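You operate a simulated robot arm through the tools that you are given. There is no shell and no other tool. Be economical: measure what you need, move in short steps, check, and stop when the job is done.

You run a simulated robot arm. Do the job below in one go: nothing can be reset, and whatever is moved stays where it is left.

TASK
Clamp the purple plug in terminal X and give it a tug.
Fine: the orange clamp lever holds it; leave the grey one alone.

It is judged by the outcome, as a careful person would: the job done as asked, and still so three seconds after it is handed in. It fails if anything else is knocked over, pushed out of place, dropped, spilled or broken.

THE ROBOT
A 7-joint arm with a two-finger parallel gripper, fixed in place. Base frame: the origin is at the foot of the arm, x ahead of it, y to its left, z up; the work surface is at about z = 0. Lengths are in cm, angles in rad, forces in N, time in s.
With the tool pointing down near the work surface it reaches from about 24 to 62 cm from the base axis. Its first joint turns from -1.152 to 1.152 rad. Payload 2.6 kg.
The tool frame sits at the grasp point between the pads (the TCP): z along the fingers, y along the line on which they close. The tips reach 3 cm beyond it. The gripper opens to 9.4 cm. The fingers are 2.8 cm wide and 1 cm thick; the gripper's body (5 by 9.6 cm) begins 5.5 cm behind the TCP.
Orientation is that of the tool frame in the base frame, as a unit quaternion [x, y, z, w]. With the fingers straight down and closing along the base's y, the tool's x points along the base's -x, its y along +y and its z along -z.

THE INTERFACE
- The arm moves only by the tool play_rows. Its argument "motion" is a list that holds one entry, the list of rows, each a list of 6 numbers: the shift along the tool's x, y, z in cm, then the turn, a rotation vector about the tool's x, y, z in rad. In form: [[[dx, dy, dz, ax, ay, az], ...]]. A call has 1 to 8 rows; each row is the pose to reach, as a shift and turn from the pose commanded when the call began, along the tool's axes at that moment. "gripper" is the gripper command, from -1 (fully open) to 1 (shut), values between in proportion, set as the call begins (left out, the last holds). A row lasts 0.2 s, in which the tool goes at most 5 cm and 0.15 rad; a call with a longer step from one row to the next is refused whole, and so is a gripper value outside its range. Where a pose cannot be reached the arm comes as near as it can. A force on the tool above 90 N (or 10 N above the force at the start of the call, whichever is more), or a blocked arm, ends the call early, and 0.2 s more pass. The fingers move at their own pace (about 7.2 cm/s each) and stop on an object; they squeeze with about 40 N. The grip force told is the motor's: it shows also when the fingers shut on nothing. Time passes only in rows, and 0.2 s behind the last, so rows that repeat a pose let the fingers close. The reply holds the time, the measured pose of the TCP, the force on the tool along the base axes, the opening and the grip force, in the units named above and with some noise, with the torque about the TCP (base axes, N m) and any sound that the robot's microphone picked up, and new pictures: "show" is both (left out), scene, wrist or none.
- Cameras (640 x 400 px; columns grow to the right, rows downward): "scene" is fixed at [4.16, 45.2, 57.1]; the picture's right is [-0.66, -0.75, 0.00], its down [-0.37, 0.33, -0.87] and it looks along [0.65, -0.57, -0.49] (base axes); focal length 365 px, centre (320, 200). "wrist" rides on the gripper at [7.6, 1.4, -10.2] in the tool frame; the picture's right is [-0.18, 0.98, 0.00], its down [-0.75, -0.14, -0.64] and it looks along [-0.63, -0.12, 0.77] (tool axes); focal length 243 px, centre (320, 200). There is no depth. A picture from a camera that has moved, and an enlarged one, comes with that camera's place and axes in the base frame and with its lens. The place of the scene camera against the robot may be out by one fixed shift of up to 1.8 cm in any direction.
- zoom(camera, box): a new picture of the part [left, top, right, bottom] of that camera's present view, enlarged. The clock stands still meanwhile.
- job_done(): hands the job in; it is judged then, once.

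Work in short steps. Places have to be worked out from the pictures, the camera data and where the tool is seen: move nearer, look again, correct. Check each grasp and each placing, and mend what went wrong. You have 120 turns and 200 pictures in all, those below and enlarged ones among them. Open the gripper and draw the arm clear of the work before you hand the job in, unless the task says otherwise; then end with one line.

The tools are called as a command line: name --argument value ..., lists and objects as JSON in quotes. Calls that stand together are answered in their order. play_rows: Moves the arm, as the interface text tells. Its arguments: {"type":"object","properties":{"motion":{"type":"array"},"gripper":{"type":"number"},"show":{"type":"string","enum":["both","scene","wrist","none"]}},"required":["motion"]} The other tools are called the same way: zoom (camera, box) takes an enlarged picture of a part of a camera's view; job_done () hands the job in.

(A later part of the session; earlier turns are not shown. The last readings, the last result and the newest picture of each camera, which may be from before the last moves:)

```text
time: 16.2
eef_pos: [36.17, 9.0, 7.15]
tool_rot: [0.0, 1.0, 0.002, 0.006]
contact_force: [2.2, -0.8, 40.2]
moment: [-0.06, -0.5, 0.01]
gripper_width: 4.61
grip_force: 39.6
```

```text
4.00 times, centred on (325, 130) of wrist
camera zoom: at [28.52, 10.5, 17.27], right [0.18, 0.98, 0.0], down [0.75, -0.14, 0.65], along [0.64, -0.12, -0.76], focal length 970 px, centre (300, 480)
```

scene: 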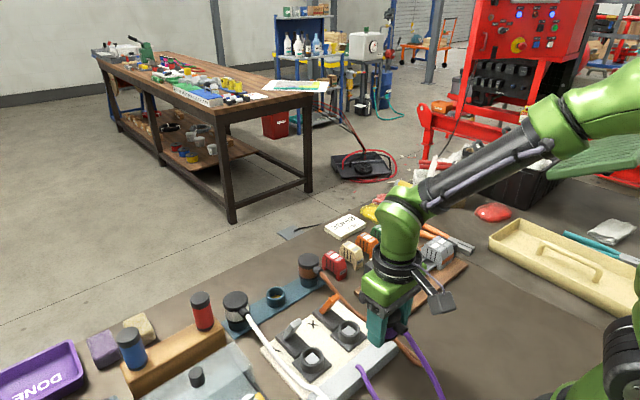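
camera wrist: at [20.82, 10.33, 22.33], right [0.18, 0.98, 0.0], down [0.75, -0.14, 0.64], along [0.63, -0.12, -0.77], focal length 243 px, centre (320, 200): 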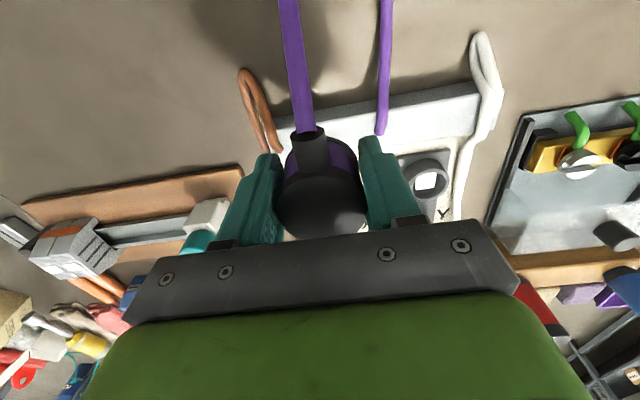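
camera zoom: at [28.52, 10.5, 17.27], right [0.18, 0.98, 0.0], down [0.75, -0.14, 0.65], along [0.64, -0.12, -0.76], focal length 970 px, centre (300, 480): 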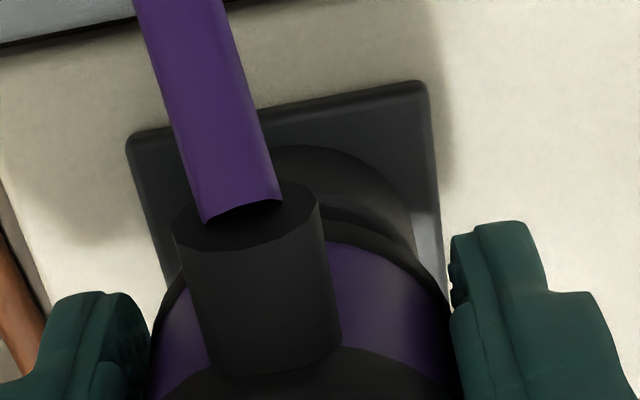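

Contact is again on the +x side, with a smaller moment than before, and the plug slipped up slightly in the grip. I'll lift, shift another 0.45 cm toward −x and probe again gently.

play_rows --motion '[[[0, 0, -1.2, 0, 0, 0], [0.45, 0, -1.2, 0, 0, 0], [0.45, 0, -0.7, 0, 0, 0], [0.45, 0, -0.3, 0, 0, 0], [0.45, 0, -0.3, 0, 0, 0]]]' --show "none"

zoom --camera "scene" --box '[325, 300, 373, 340]'

zoom --camera "wrist" --box '[256, 100, 384, 250]'

```text
time: 17.4
eef_pos: [35.85, 9.1, 7.39]
tool_rot: [0.0, 1.0, 0.001, 0.007]
contact_force: [10.0, -2.1, 38.2]
moment: [-0.1, -0.1, 0.04]
gripper_width: 4.57
grip_force: 39.4
```

```text
10.00 times, centred on (349, 320) of scene
camera zoom: at [4.15, 45.2, 57.11], right [-0.66, -0.75, 0.0], down [-0.37, 0.33, -0.87], along [0.65, -0.57, -0.49], focal length 3653 px, centre (30, -1000)
```

zoom: 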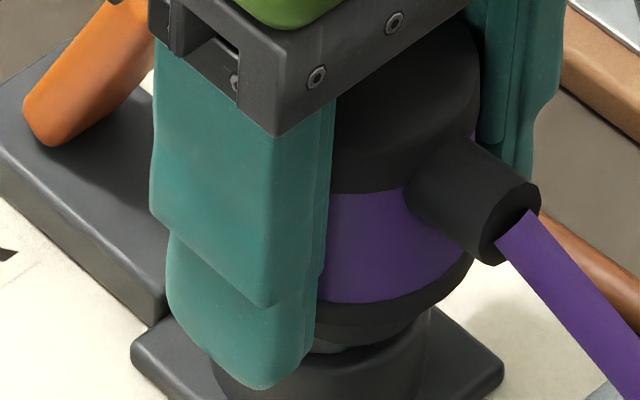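

```text
2.67 times, centred on (320, 175) of wrist
camera zoom: at [28.14, 10.47, 17.59], right [0.18, 0.98, 0.0], down [0.74, -0.14, 0.65], along [0.64, -0.12, -0.76], focal length 647 px, centre (320, 267)
```

zoom: 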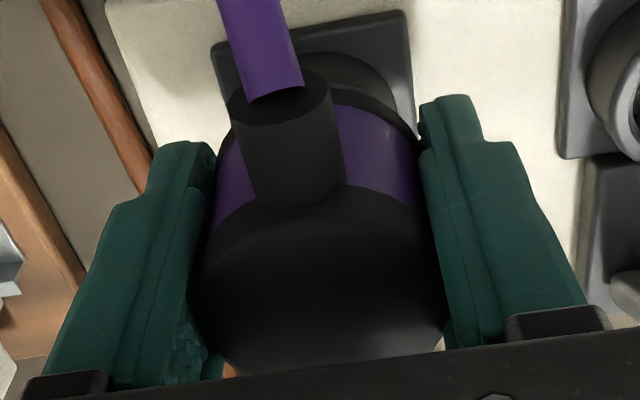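

This time contact was on the −x side at the rim, so the previous x≈35.9 did enter the ring and then stopped about 0.4 cm down, perhaps on the square post. Before pressing more I'll lift the plug and tilt it so the scene camera can see its underside.

play_rows --motion '[[[0, 0, -2, 0, 0, 0], [0, 0.5, -6, 0, 0, 0], [0, 1, -10, 0, 0, 0], [0, 1.5, -14, 0, 0, 0], [0, 1.5, -14, 0, 0, 0]]]' --show "scene"

play_rows --motion '[[[0, 0, 0, -0.1, 0.1, 0], [0, 0, 0, -0.2, 0.2, 0], [0, 0, 0, -0.3, 0.3, 0], [0, 0, 0, -0.4, 0.4, 0], [0, 0, 0, -0.5, 0.5, 0], [0, 0, 0, -0.6, 0.6, 0], [0, 0, 0, -0.7, 0.7, 0], [0, 0, 0, -0.7, 0.7, 0]]]' --show "scene"

```text
time: 18.6
eef_pos: [35.48, 10.58, 21.14]
tool_rot: [0.0, 1.0, -0.001, -0.001]
contact_force: [0.5, 0.4, -0.5]
moment: [-0.02, 0.01, 0.01]
gripper_width: 4.56
grip_force: 40.0
```

scene: 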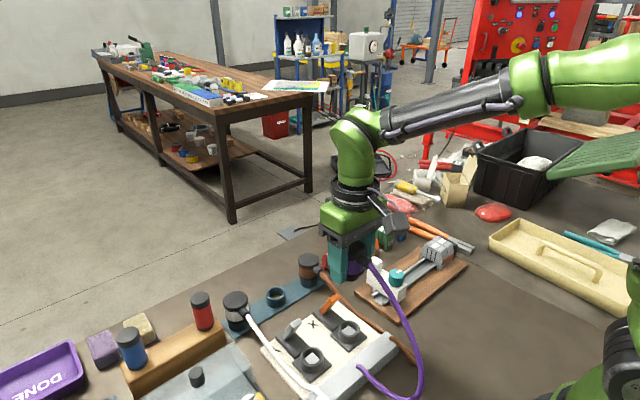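

```text
time: 20.4
eef_pos: [35.43, 10.47, 21.15]
tool_rot: [0.0, 0.879, 0.337, -0.337]
contact_force: [0.2, 0.5, -1.6]
moment: [0.0, 0.0, 0.01]
gripper_width: 4.52
grip_force: 39.7
```

scene: 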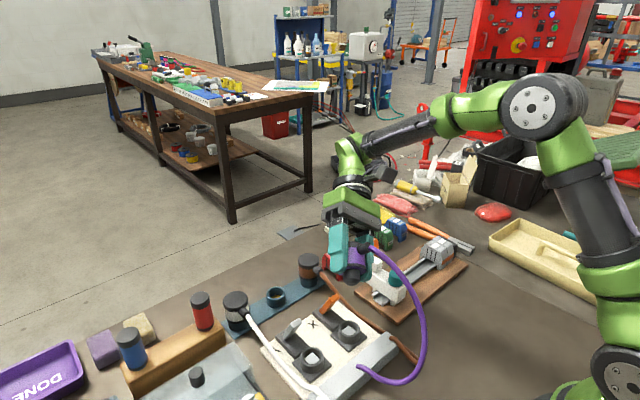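

zoom --camera "scene" --box '[315, 215, 385, 295]'

play_rows --motion '[[[0, 0, 0, -0.1, 0.1, 0], [0, 0, 0, -0.2, 0.2, 0], [0, 0, 0, -0.3, 0.3, 0], [0, 0, 0, -0.3, 0.3, 0]]]' --show "none"

zoom --camera "scene" --box '[315, 215, 385, 295]'

```text
5.00 times, centred on (350, 255) of scene
camera zoom: at [4.16, 45.2, 57.1], right [-0.66, -0.75, 0.0], down [-0.37, 0.33, -0.87], along [0.65, -0.57, -0.49], focal length 1827 px, centre (170, -75)
```

zoom: 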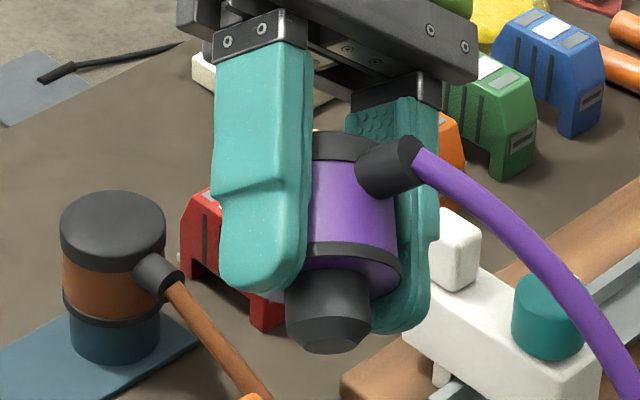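

```text
time: 21.4
eef_pos: [35.53, 10.46, 21.14]
tool_rot: [0.0, 0.76, 0.46, -0.459]
contact_force: [0.3, -0.4, -1.7]
moment: [0.0, -0.01, 0.0]
gripper_width: 4.53
grip_force: 40.1
```

```text
5.00 times, centred on (350, 255) of scene
camera zoom: at [4.16, 45.2, 57.1], right [-0.66, -0.75, 0.0], down [-0.37, 0.33, -0.87], along [0.65, -0.57, -0.49], focal length 1827 px, centre (170, -75)
```

zoom: 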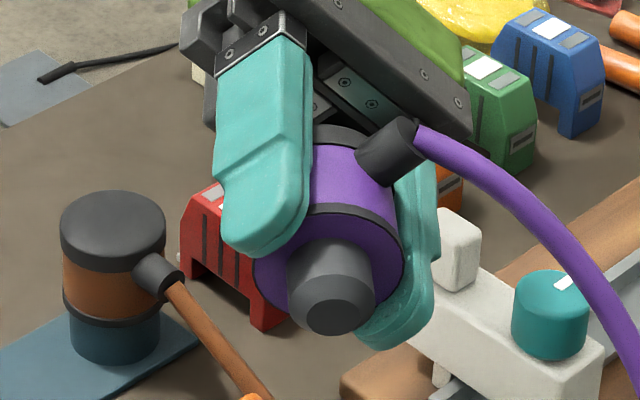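

Now it is clear: the plug has a plain round chamfered stub, about 2.7 cm in diameter and 1.9 cm long, with no key. At x≈35.9 it was already sitting on the contact post about 0.55 cm below the rim. I'll straighten the tool back up.

play_rows --motion '[[[0, 0, 0, 0.1, -0.1, 0], [0, 0, 0, 0.2, -0.2, 0], [0, 0, 0, 0.3, -0.3, 0], [0, 0, 0, 0.4, -0.4, 0], [0, 0, 0, 0.5, -0.5, 0], [0, 0, 0, 0.6, -0.6, 0], [0, 0, 0, 0.7, -0.7, 0]]]' --show "none"

play_rows --motion '[[[0, 0, 0, 0.1, -0.1, 0], [0, 0, 0, 0.2, -0.2, 0], [0, 0, 0, 0.3, -0.3, 0], [0, 0, 0, 0.3, -0.3, 0]]]'

zoom --camera "scene" --box '[315, 215, 385, 295]'

zoom --camera "wrist" --box '[256, 100, 384, 250]'

```text
time: 23.0
eef_pos: [35.49, 10.41, 21.18]
tool_rot: [0.0, 0.978, 0.148, -0.148]
contact_force: [-1.0, 0.8, -1.2]
moment: [-0.04, -0.05, -0.01]
gripper_width: 4.55
grip_force: 40.2
```

```text
time: 24.0
eef_pos: [35.42, 10.49, 21.08]
tool_rot: [0.001, 1.0, -0.001, 0.002]
contact_force: [-0.2, -0.3, -1.1]
moment: [0.0, 0.01, -0.03]
gripper_width: 4.51
grip_force: 39.9
camera wrist: at [27.87, 11.97, 31.38], right [0.18, 0.98, 0.0], down [0.75, -0.14, 0.64], along [0.63, -0.12, -0.77], focal length 243 px, centre (320, 200)
```

scene: 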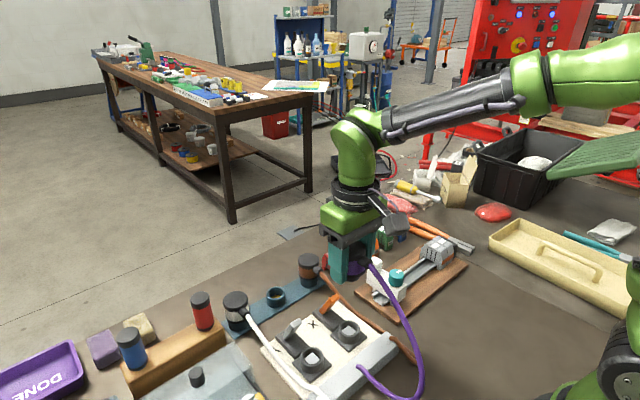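
wrist: 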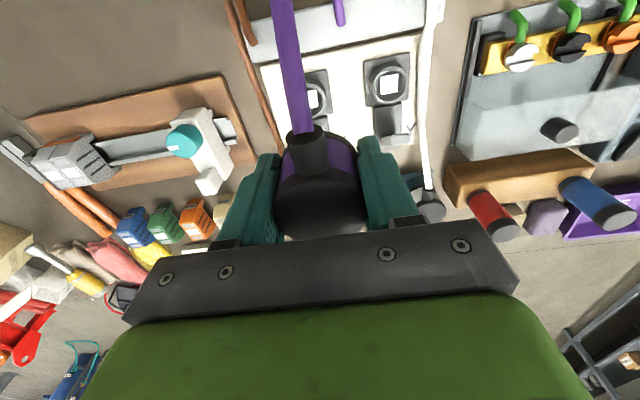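

```text
5.00 times, centred on (350, 255) of scene
camera zoom: at [4.16, 45.2, 57.1], right [-0.66, -0.75, 0.0], down [-0.37, 0.33, -0.87], along [0.65, -0.57, -0.49], focal length 1827 px, centre (170, -75)
```

zoom: 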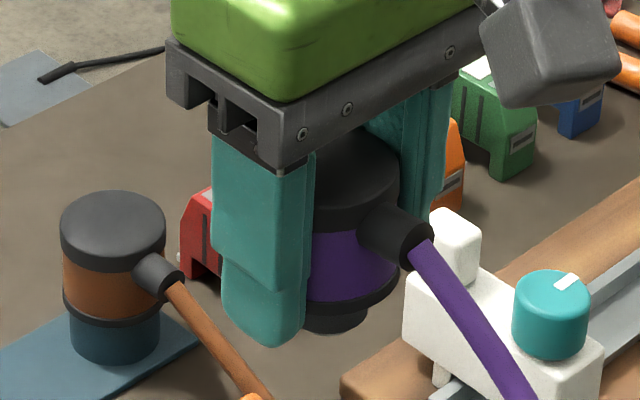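

```text
2.67 times, centred on (320, 175) of wrist
camera zoom: at [27.87, 11.97, 31.38], right [0.18, 0.98, 0.0], down [0.75, -0.14, 0.64], along [0.63, -0.12, -0.77], focal length 647 px, centre (320, 267)
```

zoom: 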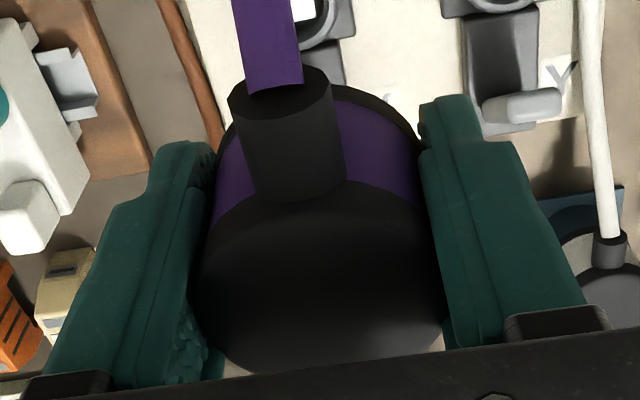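

The plug is upright and centred in the grip. Combining the contacts, the ring centre is at about (36.15, 9.0); I'll lower there until the stub rests lightly on the post.

play_rows --motion '[[[-0.3, -0.8, 4, 0, 0, 0], [-0.65, -1.5, 8, 0, 0, 0], [-0.65, -1.5, 12, 0, 0, 0], [-0.65, -1.5, 12.8, 0, 0, 0], [-0.65, -1.5, 13.4, 0, 0, 0], [-0.65, -1.5, 13.4, 0, 0, 0]]]' --show "none"

play_rows --motion '[[[0, 0, 0.25, 0, 0, 0], [0, 0, 0.5, 0, 0, 0], [0, 0, 0.7, 0, 0, 0], [0, 0, 0.7, 0, 0, 0]]]' --show "none"

zoom --camera "scene" --box '[325, 300, 373, 340]'

```text
time: 25.4
eef_pos: [36.09, 9.0, 7.69]
tool_rot: [0.002, 1.0, 0.0, 0.0]
contact_force: [0.3, -0.2, -0.7]
moment: [0.0, 0.0, 0.02]
gripper_width: 4.57
grip_force: 40.4
```

```text
time: 26.4
eef_pos: [36.4, 8.92, 7.18]
tool_rot: [0.0, 1.0, 0.001, 0.003]
contact_force: [12.7, 0.8, 13.7]
moment: [0.03, -0.27, -0.01]
gripper_width: 4.53
grip_force: 40.0
```

```text
10.00 times, centred on (349, 320) of scene
camera zoom: at [4.16, 45.2, 57.11], right [-0.66, -0.75, 0.0], down [-0.37, 0.33, -0.87], along [0.65, -0.57, -0.49], focal length 3653 px, centre (30, -1000)
```

zoom: 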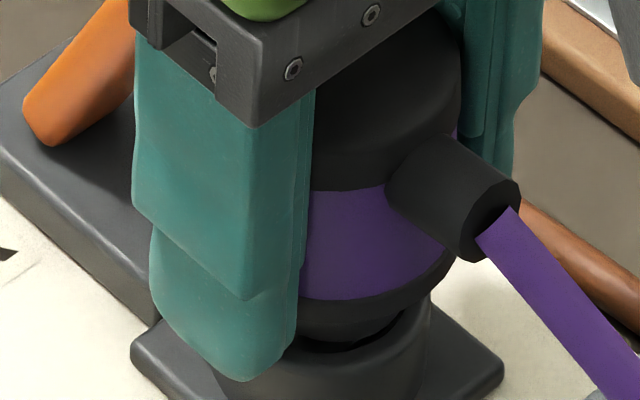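

The reading is now roughly a 45° push toward +x, so the stub's chamfer is riding the −x side of the rim. I'll shift +x in small steps and watch the force.

play_rows --motion '[[[-0.2, 0, 0, 0, 0, 0], [-0.4, 0, 0, 0, 0, 0], [-0.4, 0, 0, 0, 0, 0]]]' --show "none"

play_rows --motion '[[[0, 0, 0.2, 0, 0, 0], [0, 0, 0.4, 0, 0, 0], [0, 0, 0.4, 0, 0, 0]]]' --show "none"

zoom --camera "scene" --box '[325, 300, 373, 340]'

```text
time: 27.2
eef_pos: [36.33, 9.0, 7.06]
tool_rot: [0.0, 1.0, 0.0, -0.001]
contact_force: [6.8, -0.2, 7.6]
moment: [0.0, -0.15, 0.04]
gripper_width: 4.55
grip_force: 40.1
```

```text
time: 28.0
eef_pos: [36.57, 9.11, 6.73]
tool_rot: [0.0, 1.0, 0.0, 0.002]
contact_force: [-1.7, -1.8, 36.8]
moment: [-0.01, -0.12, 0.01]
gripper_width: 4.52
grip_force: 40.0
```

```text
10.00 times, centred on (349, 320) of scene
camera zoom: at [4.15, 45.2, 57.11], right [-0.66, -0.75, 0.0], down [-0.37, 0.33, -0.87], along [0.65, -0.57, -0.49], focal length 3653 px, centre (30, -1000)
```

zoom: 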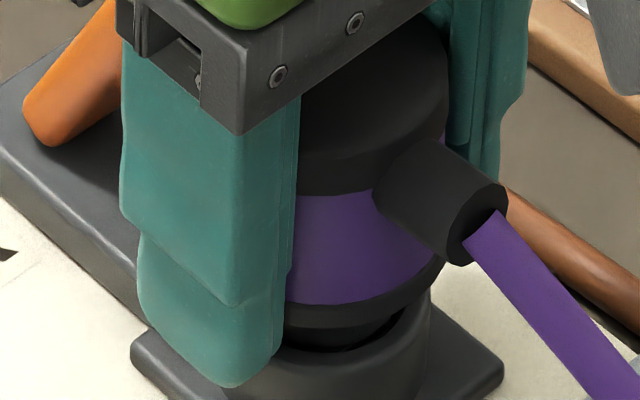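

The plug is now centred and bearing on the post (Fz 37 N, almost no moment). I'll press a bit harder to see whether the post is sprung.

play_rows --motion '[[[0, 0, 0.3, 0, 0, 0], [0, 0, 0.6, 0, 0, 0], [0, 0, 0.9, 0, 0, 0], [0, 0, 0.9, 0, 0, 0]]]' --show "none"

zoom --camera "scene" --box '[325, 300, 373, 340]'

```text
time: 29.0
eef_pos: [36.73, 9.05, 5.93]
tool_rot: [0.001, 1.0, 0.002, 0.004]
contact_force: [-2.0, -4.1, 41.1]
moment: [-0.13, -0.1, -0.03]
gripper_width: 4.44
grip_force: 39.9
```

```text
10.00 times, centred on (349, 320) of scene
camera zoom: at [4.14, 45.2, 57.11], right [-0.66, -0.75, 0.0], down [-0.37, 0.33, -0.87], along [0.65, -0.57, -0.49], focal length 3653 px, centre (30, -1000)
```

zoom: 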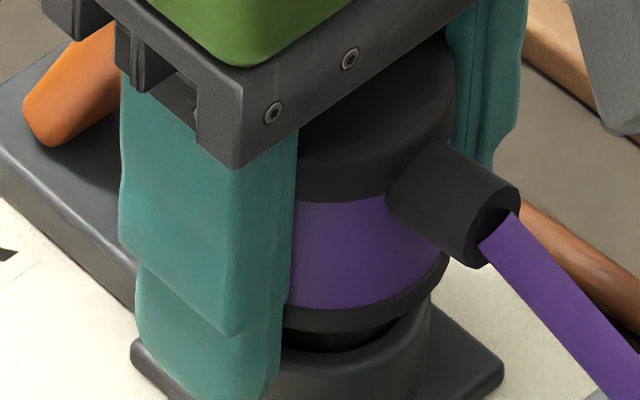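

The fingers just slid down the plug at about 40 N, so the post is rigid at that load and the plug rests on it in the ring. I'll release gently and see whether it stands.

play_rows --motion '[[[0, 0, -0.6, 0, 0, 0], [0, 0, -0.8, 0, 0, 0], [0, 0, -0.8, 0, 0, 0]]]' --gripper -0.25

zoom --camera "scene" --box '[315, 280, 375, 340]'

```text
time: 29.8
eef_pos: [36.5, 8.99, 6.54]
tool_rot: [0.001, 1.0, 0.0, -0.002]
contact_force: [0.5, -0.3, 0.3]
moment: [-0.04, -0.01, 0.02]
gripper_width: 5.86
grip_force: 0.1
camera wrist: at [28.94, 10.49, 16.75], right [0.18, 0.98, 0.0], down [0.75, -0.14, 0.64], along [0.63, -0.12, -0.77], focal length 243 px, centre (320, 200)
```

scene: 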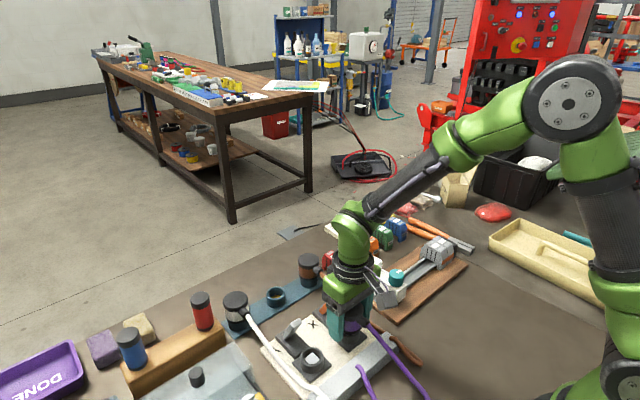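
wrist: 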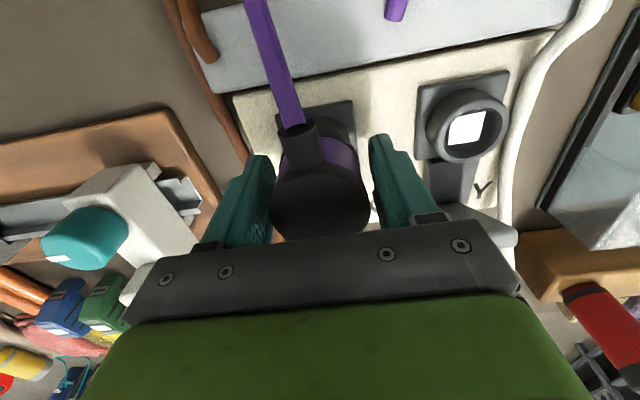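

```text
6.67 times, centred on (345, 310) of scene
camera zoom: at [4.16, 45.2, 57.1], right [-0.66, -0.75, 0.0], down [-0.37, 0.33, -0.87], along [0.65, -0.57, -0.49], focal length 2436 px, centre (153, -533)
```

zoom: 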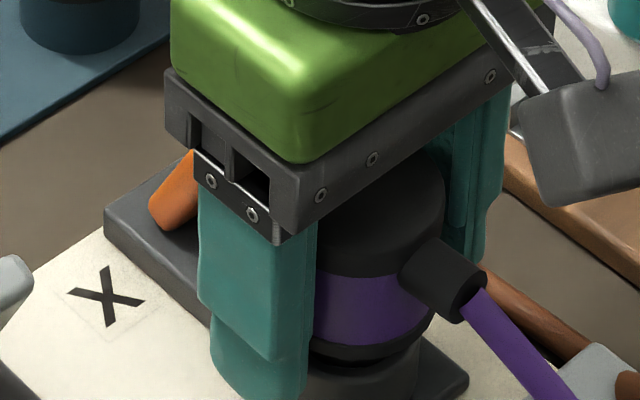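

The plug stays in the socket. I'll raise the gripper clear to see it and the lever properly.

play_rows --motion '[[[0, 0, -1, 0, 0, 0], [0, 0, -5, 0, 0, 0], [2, 0, -9, 0, 0, 0], [4, 0, -12, 0, 0, 0], [4, 0, -12, 0, 0, 0]]]' --gripper -0.5

zoom --camera "scene" --box '[305, 270, 385, 345]'

zoom --camera "wrist" --box '[260, 80, 400, 230]'

```text
time: 31.0
eef_pos: [32.39, 8.91, 18.57]
tool_rot: [0.0, 1.0, -0.001, 0.0]
contact_force: [0.1, 0.0, 0.2]
moment: [0.0, -0.02, -0.06]
gripper_width: 7.03
grip_force: 0.1
camera wrist: at [24.92, 10.43, 28.87], right [0.18, 0.98, 0.0], down [0.75, -0.14, 0.64], along [0.63, -0.12, -0.77], focal length 243 px, centre (320, 200)
```

scene: 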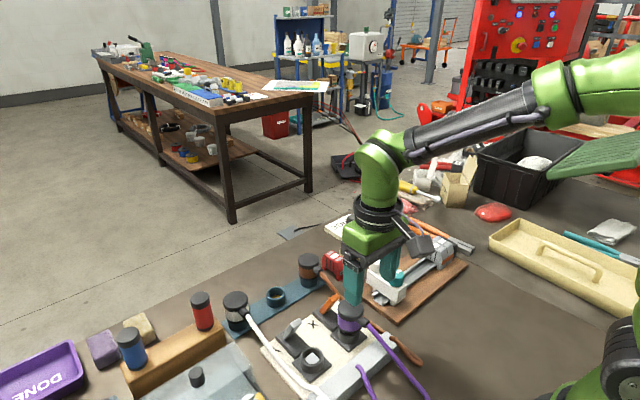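
wrist: 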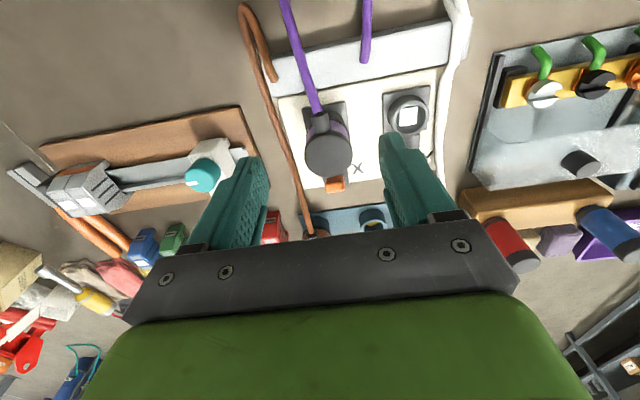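

```text
5.33 times, centred on (345, 308) of scene
camera zoom: at [4.16, 45.2, 57.1], right [-0.66, -0.75, 0.0], down [-0.37, 0.33, -0.87], along [0.65, -0.57, -0.49], focal length 1948 px, centre (187, -373)
```

zoom: 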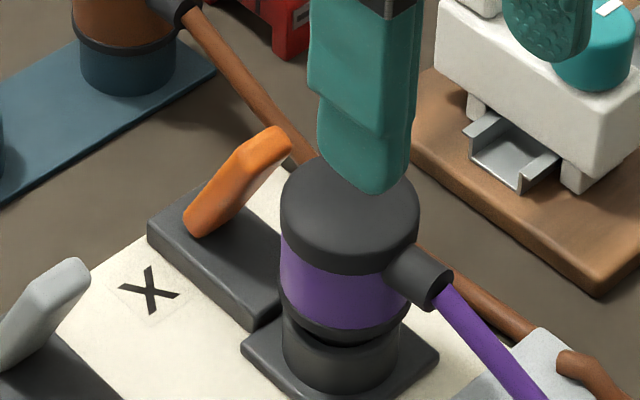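

```text
2.67 times, centred on (330, 155) of wrist
camera zoom: at [24.92, 10.43, 28.87], right [0.18, 0.98, 0.0], down [0.75, -0.14, 0.64], along [0.63, -0.12, -0.77], focal length 647 px, centre (293, 320)
```

zoom: 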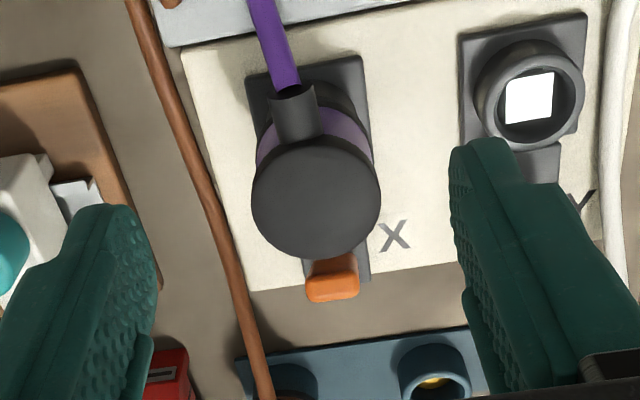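

The plug stands upright in terminal X with its flange about 1 cm above the rim. The lever is hinged at x≈44, with its tip near (40, 9, 8.5) leaning toward the plug. I'll close the fingers and press on the cap from above to see whether it seats deeper.

play_rows --motion '[[[-2, 0.1, 0, 0, 0, 0], [-4, 0.15, 0, 0, 0, 0], [-4, 0.15, 1.5, 0, 0, 0], [-4, 0.15, 3.5, 0, 0, 0], [-4, 0.15, 5, 0, 0, 0], [-4, 0.15, 5.8, 0, 0, 0], [-4, 0.15, 5.8, 0, 0, 0]]]' --gripper 1

zoom --camera "scene" --box '[305, 260, 385, 345]'

```text
time: 32.6
eef_pos: [36.47, 9.11, 12.71]
tool_rot: [0.001, 1.0, 0.001, -0.001]
contact_force: [-1.4, -0.4, 0.0]
moment: [0.03, 0.02, -0.04]
gripper_width: 0.0
grip_force: 32.7
camera wrist: at [28.96, 10.64, 22.99], right [0.18, 0.98, 0.0], down [0.75, -0.14, 0.64], along [0.63, -0.12, -0.77], focal length 243 px, centre (320, 200)
```

scene: 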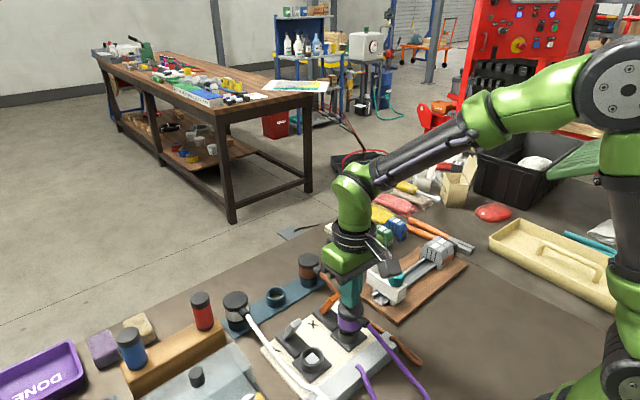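
wrist: 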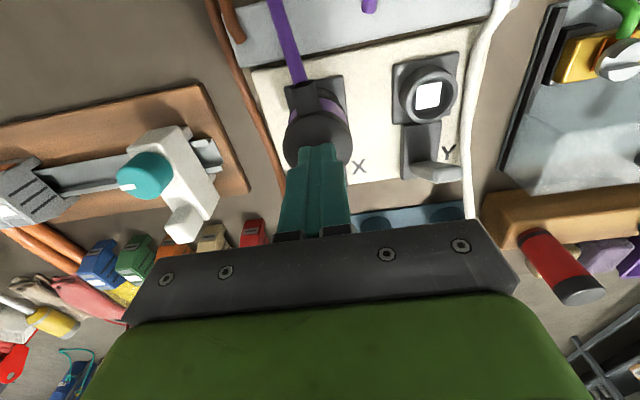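

```text
4.71 times, centred on (345, 302) of scene
camera zoom: at [4.16, 45.2, 57.1], right [-0.66, -0.75, 0.0], down [-0.37, 0.33, -0.87], along [0.65, -0.57, -0.49], focal length 1719 px, centre (202, -282)
```

zoom: 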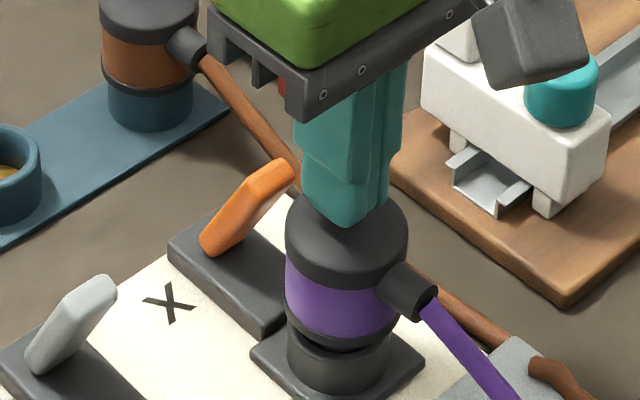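

The fingers are above the cap. Pressing down in small steps.

play_rows --motion '[[[0.3, 0, 0.4, 0, 0, 0], [0.3, 0, 0.8, 0, 0, 0], [0.3, 0, 1.2, 0, 0, 0], [0.3, 0, 1.6, 0, 0, 0], [0.3, 0, 2.0, 0, 0, 0], [0.3, 0, 2.4, 0, 0, 0], [0.3, 0, 2.8, 0, 0, 0]]]' --show "none"

zoom --camera "scene" --box '[305, 260, 385, 345]'

```text
time: 33.6
eef_pos: [36.43, 9.3, 11.92]
tool_rot: [0.003, 1.0, 0.003, 0.006]
contact_force: [-5.2, -1.8, 9.8]
moment: [-0.09, 0.24, 0.03]
gripper_width: 0.01
grip_force: 33.5
stopped in row 5: the force on the tool passed its limit at 101 N (the readings are from after the stop); the commanded pose is now the measured one
```

```text
4.71 times, centred on (345, 302) of scene
camera zoom: at [4.16, 45.2, 57.11], right [-0.66, -0.75, 0.0], down [-0.37, 0.33, -0.87], along [0.65, -0.57, -0.49], focal length 1719 px, centre (202, -282)
```

zoom: 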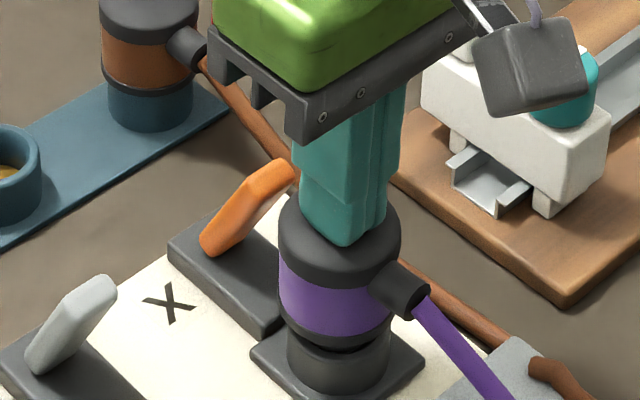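

Even about 100 N does not push it deeper, so this is the seated depth, though the plug now leans slightly. Raising off to check it.

play_rows --motion '[[[0, 0, -2, 0, 0, 0], [0, 0, -6, 0, 0, 0], [2, 0, -9, 0, 0, 0], [4, 0, -10, 0, 0, 0], [4, 0, -10, 0, 0, 0]]]' --show "wrist"

zoom --camera "scene" --box '[315, 280, 375, 345]'

zoom --camera "wrist" --box '[270, 80, 370, 180]'

```text
time: 34.8
eef_pos: [32.23, 9.37, 21.95]
tool_rot: [0.003, 1.0, 0.003, 0.005]
contact_force: [-0.3, 0.7, 0.4]
moment: [0.0, 0.01, 0.0]
gripper_width: 0.0
grip_force: 32.6
camera wrist: at [24.71, 10.8, 32.11], right [0.19, 0.98, 0.01], down [0.75, -0.15, 0.65], along [0.64, -0.12, -0.76], focal length 243 px, centre (320, 200)
```

wrist: 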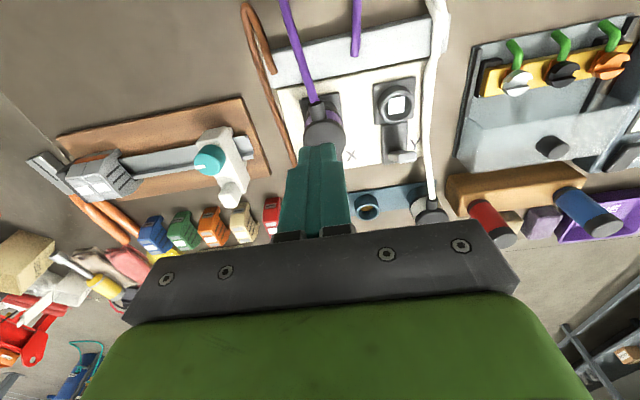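

```text
6.15 times, centred on (345, 312) of scene
camera zoom: at [4.16, 45.2, 57.1], right [-0.66, -0.75, 0.0], down [-0.37, 0.33, -0.87], along [0.65, -0.57, -0.49], focal length 2248 px, centre (166, -492)
```

zoom: 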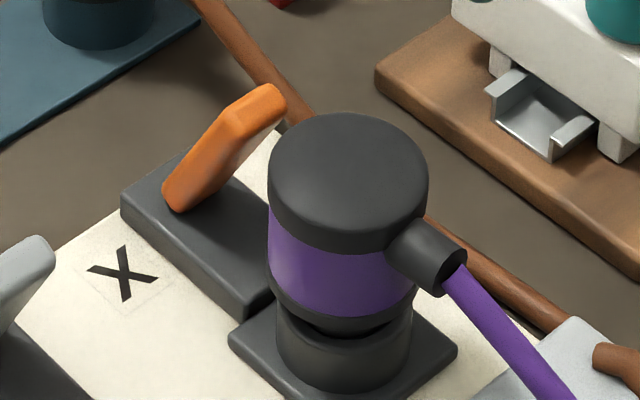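

```text
4.00 times, centred on (320, 130) of wrist
camera zoom: at [24.71, 10.8, 32.11], right [0.19, 0.98, 0.01], down [0.75, -0.15, 0.65], along [0.64, -0.12, -0.76], focal length 970 px, centre (320, 480)
```

zoom: 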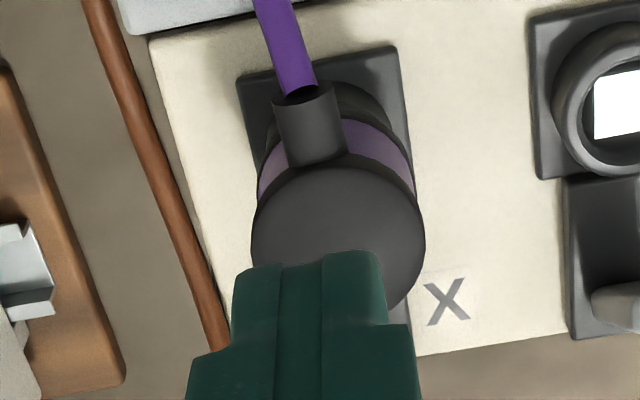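

The plug is standing well in X. Now I'll look at the lever from above and further forward.

play_rows --motion '[[[-4.5, 0, 0, 0, 0, 0], [-9, 0, 0, 0, 0, 0], [-13, 0, 1, 0, 0, 0], [-13, 0, 2.5, 0, 0, 0], [-13, 0, 2.5, 0, 0, 0]]]' --show "none"

zoom --camera "wrist" --box '[240, 0, 420, 150]'

zoom --camera "scene" --box '[315, 280, 375, 345]'

```text
time: 36.0
eef_pos: [45.37, 9.38, 19.49]
tool_rot: [0.003, 1.0, 0.003, 0.004]
contact_force: [-0.6, 0.3, -1.2]
moment: [0.01, -0.01, 0.01]
gripper_width: 0.03
grip_force: 32.9
```

```text
2.67 times, centred on (330, 75) of wrist
camera zoom: at [37.75, 10.71, 29.68], right [0.19, 0.98, 0.01], down [0.75, -0.15, 0.65], along [0.64, -0.12, -0.76], focal length 647 px, centre (293, 533)
```

zoom: 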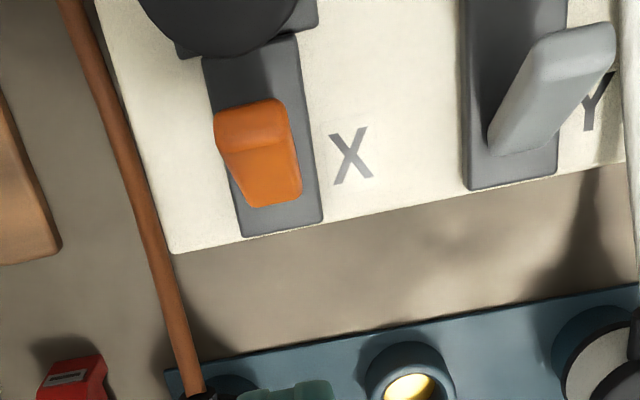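

```text
6.15 times, centred on (345, 312) of scene
camera zoom: at [4.16, 45.2, 57.1], right [-0.66, -0.75, 0.0], down [-0.37, 0.33, -0.87], along [0.65, -0.57, -0.49], focal length 2248 px, centre (166, -492)
```

zoom: 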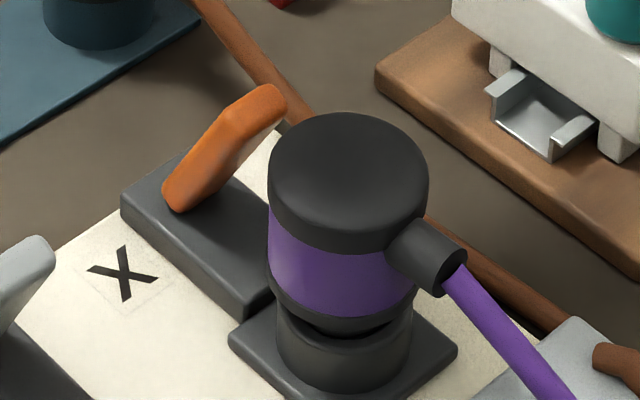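

The lever is hinged near (43.8, z≈2) with its tip at about (40, 9.1, 9), leaning toward the plug, so it closes by swinging further toward −x onto the cap. I'll lower the closed fingers behind it, on the +x side.

play_rows --motion '[[[0.5, -0.2, 3.5, 0, 0, 0], [1, -0.25, 7, 0, 0, 0], [1, -0.25, 9.5, 0, 0, 0], [1, -0.25, 10.8, 0, 0, 0], [1, -0.25, 10.8, 0, 0, 0]]]'

zoom --camera "scene" --box '[300, 260, 375, 345]'

```text
time: 37.2
eef_pos: [44.41, 9.05, 8.72]
tool_rot: [0.003, 1.0, 0.003, 0.006]
contact_force: [-0.2, 0.0, 0.3]
moment: [0.0, 0.01, -0.02]
gripper_width: 0.0
grip_force: 33.5
camera wrist: at [36.85, 10.53, 18.84], right [0.19, 0.98, 0.01], down [0.75, -0.15, 0.65], along [0.64, -0.12, -0.76], focal length 243 px, centre (320, 200)
```

scene: 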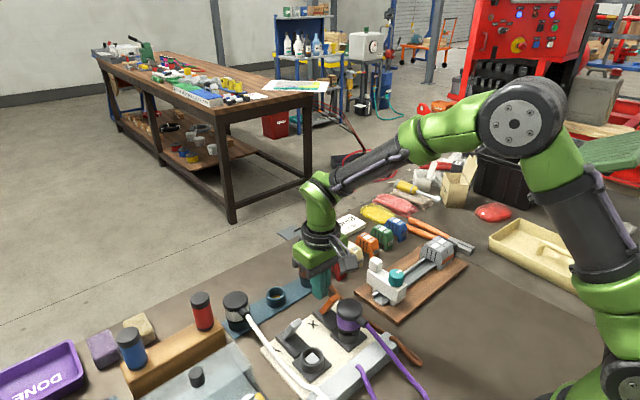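
wrist: 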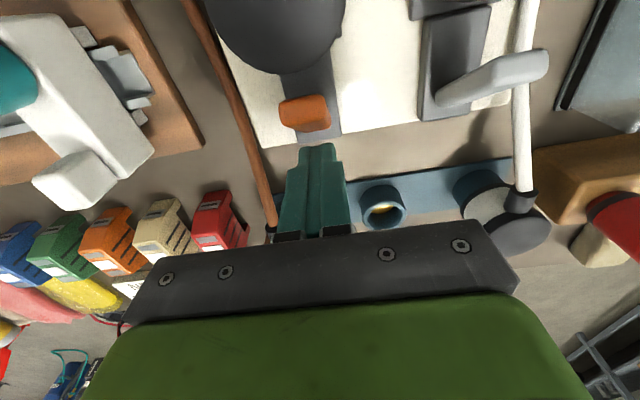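

```text
4.71 times, centred on (338, 302) of scene
camera zoom: at [4.16, 45.2, 57.1], right [-0.66, -0.75, 0.0], down [-0.37, 0.33, -0.87], along [0.65, -0.57, -0.49], focal length 1719 px, centre (238, -282)
```

zoom: 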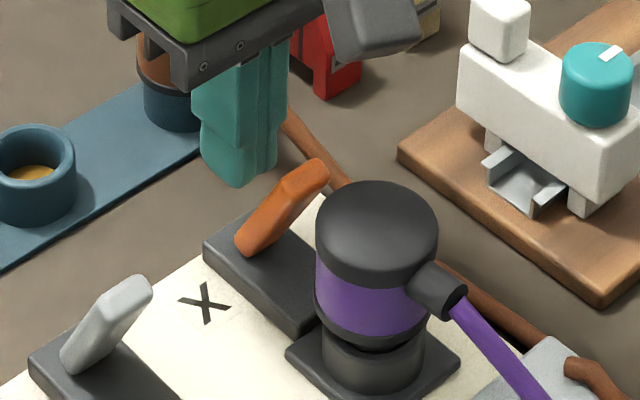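

The fingers are just behind the lever. I'll push gently toward −x.

play_rows --motion '[[[0.5, 0.1, 0, 0, 0, 0], [1.0, 0.1, 0, 0, 0, 0], [1.4, 0.1, 0, 0, 0, 0], [1.8, 0.1, 0, 0, 0, 0], [2.2, 0.1, 0, 0, 0, 0], [2.6, 0.1, 0, 0, 0, 0]]]' --show "none"

zoom --camera "scene" --box '[300, 260, 375, 345]'

```text
time: 38.6
eef_pos: [43.25, 9.02, 9.45]
tool_rot: [-0.002, 1.0, 0.003, 0.029]
contact_force: [61.3, -2.0, 36.1]
moment: [-1.41, -4.52, -0.8]
gripper_width: 0.02
grip_force: 33.5
```

```text
4.71 times, centred on (338, 302) of scene
camera zoom: at [4.16, 45.2, 57.11], right [-0.66, -0.75, 0.0], down [-0.37, 0.33, -0.87], along [0.65, -0.57, -0.49], focal length 1719 px, centre (238, -282)
```

zoom: 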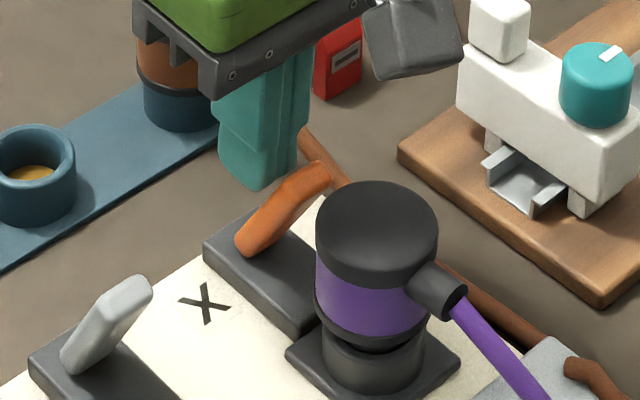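

The lever is rigid in that direction: 61 N, normal to its face, with no motion. That must be its stop, so I'll back off straight away and then grasp the lever to try the other way.

play_rows --motion '[[[-0.6, 0, 0, 0, 0, 0], [-1.5, 0, 0, 0, 0, 0], [-1.5, 0, -4, 0, 0, 0], [-1.5, 0, -7, 0, 0, 0], [-1.5, 0, -7, 0, 0, 0]]]' --show "none"

play_rows --motion '[[[1.5, 0, 0, 0, 0, 0], [2, 0, 0, 0, 0, 0], [2, 0, 0, 0, 0, 0], [2, 0, 0, 0, 0, 0]]]' --gripper 0

zoom --camera "scene" --box '[300, 260, 375, 345]'

```text
time: 39.8
eef_pos: [43.08, 9.06, 15.73]
tool_rot: [0.004, 1.0, 0.003, 0.004]
contact_force: [0.5, -0.3, -0.6]
moment: [0.0, -0.01, 0.0]
gripper_width: 0.0
grip_force: 33.2
```

```text
time: 40.8
eef_pos: [41.27, 9.09, 15.69]
tool_rot: [0.003, 1.0, 0.003, 0.006]
contact_force: [0.2, -0.3, -0.3]
moment: [0.0, 0.0, 0.0]
gripper_width: 4.69
grip_force: 0.1
camera wrist: at [33.6, 10.55, 25.89], right [0.19, 0.98, 0.01], down [0.75, -0.15, 0.65], along [0.64, -0.12, -0.76], focal length 243 px, centre (320, 200)
```

scene: 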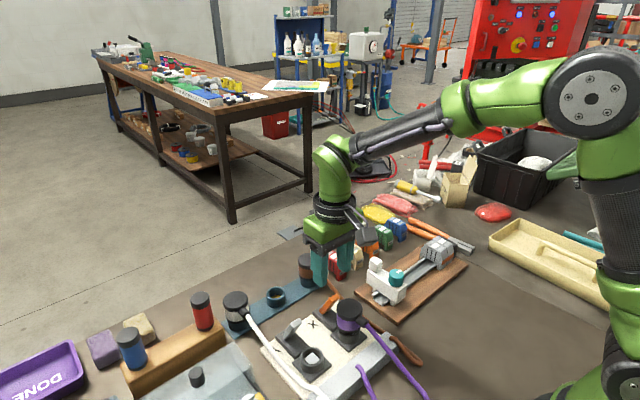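
wrist: 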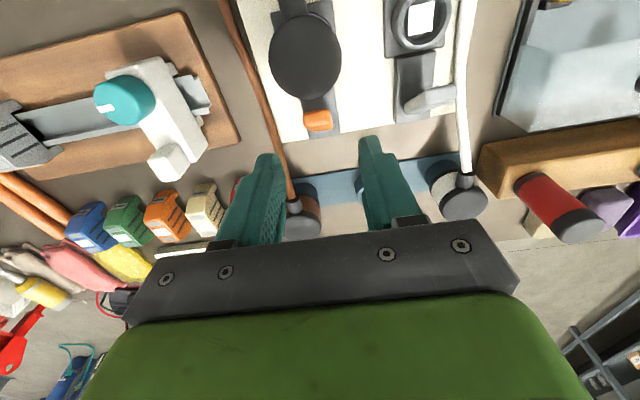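

```text
4.71 times, centred on (338, 302) of scene
camera zoom: at [4.16, 45.2, 57.1], right [-0.66, -0.75, 0.0], down [-0.37, 0.33, -0.87], along [0.65, -0.57, -0.49], focal length 1719 px, centre (238, -282)
```

zoom: 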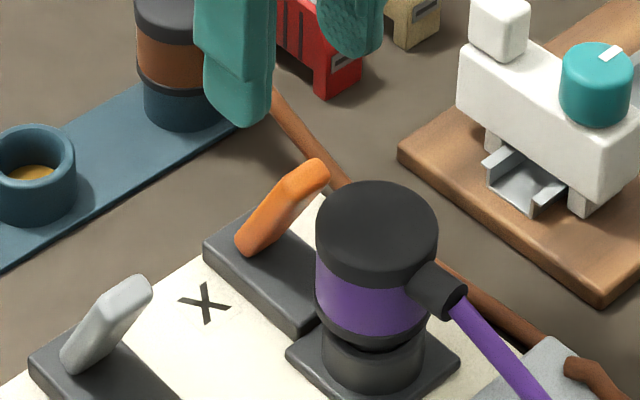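

The lever is unchanged. I'll lower the open fingers around it, clear of the plug cap, to grasp it across y.

play_rows --motion '[[[-0.4, 0.1, 3, 0, 0, 0], [-0.5, 0.1, 6, 0, 0, 0], [-0.5, 0.1, 8, 0, 0, 0], [-0.5, 0.1, 9, 0, 0, 0], [-0.5, 0.1, 9, 0, 0, 0]]]'

zoom --camera "scene" --box '[300, 260, 375, 345]'

zoom --camera "wrist" --box '[250, 90, 400, 240]'

```text
time: 42.0
eef_pos: [41.74, 9.29, 6.62]
tool_rot: [0.003, 1.0, 0.002, 0.006]
contact_force: [0.5, 0.3, 0.4]
moment: [0.02, 0.01, 0.01]
gripper_width: 4.68
grip_force: 0.0
camera wrist: at [34.21, 10.71, 16.84], right [0.19, 0.98, 0.01], down [0.75, -0.15, 0.65], along [0.64, -0.12, -0.76], focal length 243 px, centre (320, 200)
```

scene: 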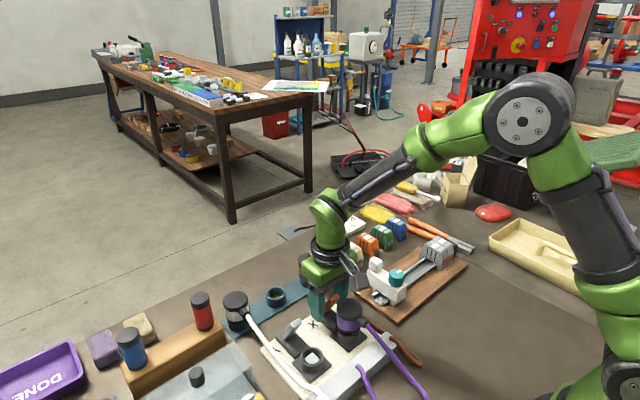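
wrist: 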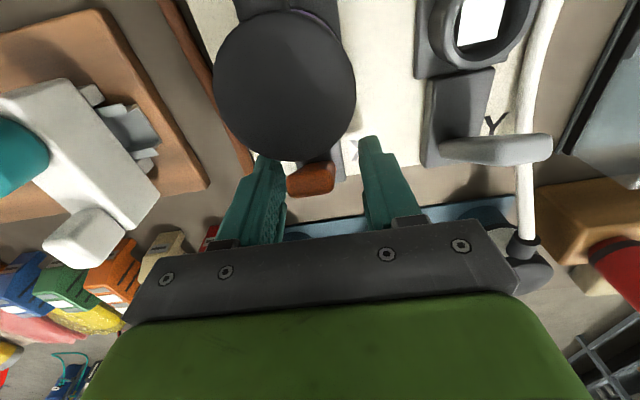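

```text
4.71 times, centred on (338, 302) of scene
camera zoom: at [4.16, 45.2, 57.1], right [-0.66, -0.75, 0.0], down [-0.37, 0.33, -0.87], along [0.65, -0.57, -0.49], focal length 1719 px, centre (238, -282)
```

zoom: 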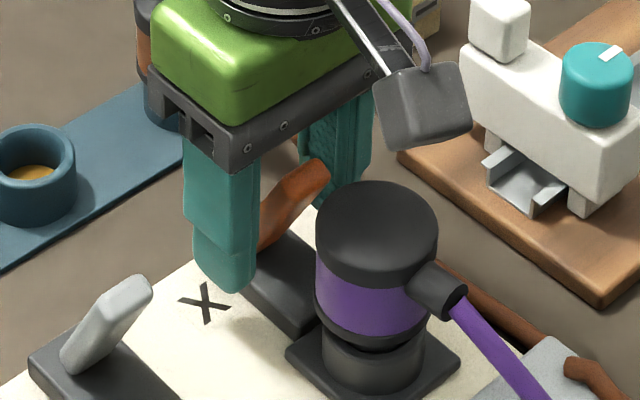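

```text
2.67 times, centred on (325, 165) of wrist
camera zoom: at [34.21, 10.71, 16.84], right [0.19, 0.98, 0.01], down [0.75, -0.15, 0.65], along [0.64, -0.12, -0.76], focal length 647 px, centre (307, 293)
```

zoom: 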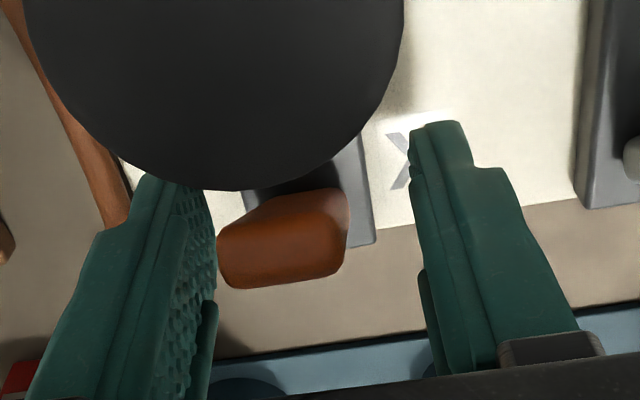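

The lever is between the fingers, slightly nearer the −y one. I'll shift −0.35 in y and close on it.

play_rows --motion '[[[0, -0.35, 0, 0, 0, 0], [0, -0.35, 0, 0, 0, 0], [0, -0.35, 0, 0, 0, 0], [0, -0.35, 0, 0, 0, 0], [0, -0.35, 0, 0, 0, 0]]]' --gripper 1 --show "none"

```text
time: 43.2
eef_pos: [41.93, 8.9, 6.57]
tool_rot: [0.002, 1.0, 0.003, 0.006]
contact_force: [5.1, 13.4, -7.6]
moment: [-0.34, -0.09, -0.15]
gripper_width: 2.58
grip_force: 44.9
```

The lever is gripped at 2.6 cm width. I'll try pulling it toward +x along its arc, slowly and for a short distance.

play_rows --motion '[[[0, 0.15, 0, 0, 0, 0], [-0.3, 0.15, -0.12, 0, 0, 0], [-0.6, 0.15, -0.24, 0, 0, 0], [-0.9, 0.15, -0.36, 0, 0, 0], [-0.9, 0.15, -0.36, 0, 0, 0]]]' --show "none"

zoom --camera "scene" --box '[300, 260, 375, 345]'

```text
time: 44.4
eef_pos: [42.45, 8.95, 6.77]
tool_rot: [0.003, 1.0, 0.002, 0.0]
contact_force: [-18.6, 3.8, -8.5]
moment: [-0.22, 0.9, -0.07]
gripper_width: 2.56
grip_force: 45.3
```

```text
4.71 times, centred on (338, 302) of scene
camera zoom: at [4.17, 45.21, 57.1], right [-0.66, -0.75, 0.0], down [-0.37, 0.33, -0.87], along [0.65, -0.57, -0.49], focal length 1719 px, centre (238, -282)
```

zoom: 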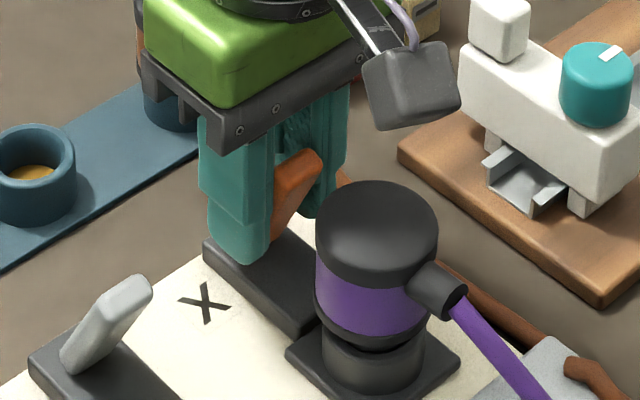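

The lever moves toward +x with about 19 N, so that is its free direction. Continuing along the arc.

play_rows --motion '[[[-0.4, 0, -0.1, 0, 0, 0], [-0.8, 0, -0.15, 0, 0, 0], [-1.2, 0, -0.2, 0, 0, 0], [-1.6, 0, -0.2, 0, 0, 0], [-2.0, 0, -0.15, 0, 0, 0], [-2.0, 0, -0.15, 0, 0, 0]]]' --show "none"

zoom --camera "scene" --box '[300, 260, 375, 345]'

```text
time: 45.8
eef_pos: [44.58, 8.94, 7.13]
tool_rot: [0.004, 1.0, 0.003, 0.001]
contact_force: [-22.3, 0.3, 7.2]
moment: [-0.02, 1.13, 0.02]
gripper_width: 2.59
grip_force: 45.1
```

```text
4.71 times, centred on (338, 302) of scene
camera zoom: at [4.16, 45.2, 57.11], right [-0.66, -0.75, 0.0], down [-0.37, 0.33, -0.87], along [0.65, -0.57, -0.49], focal length 1719 px, centre (238, -282)
```

zoom: 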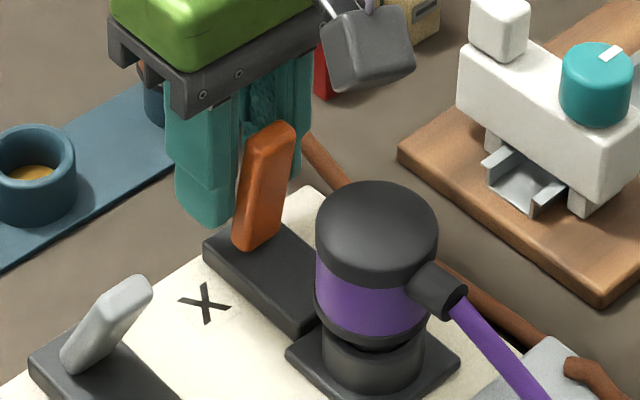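

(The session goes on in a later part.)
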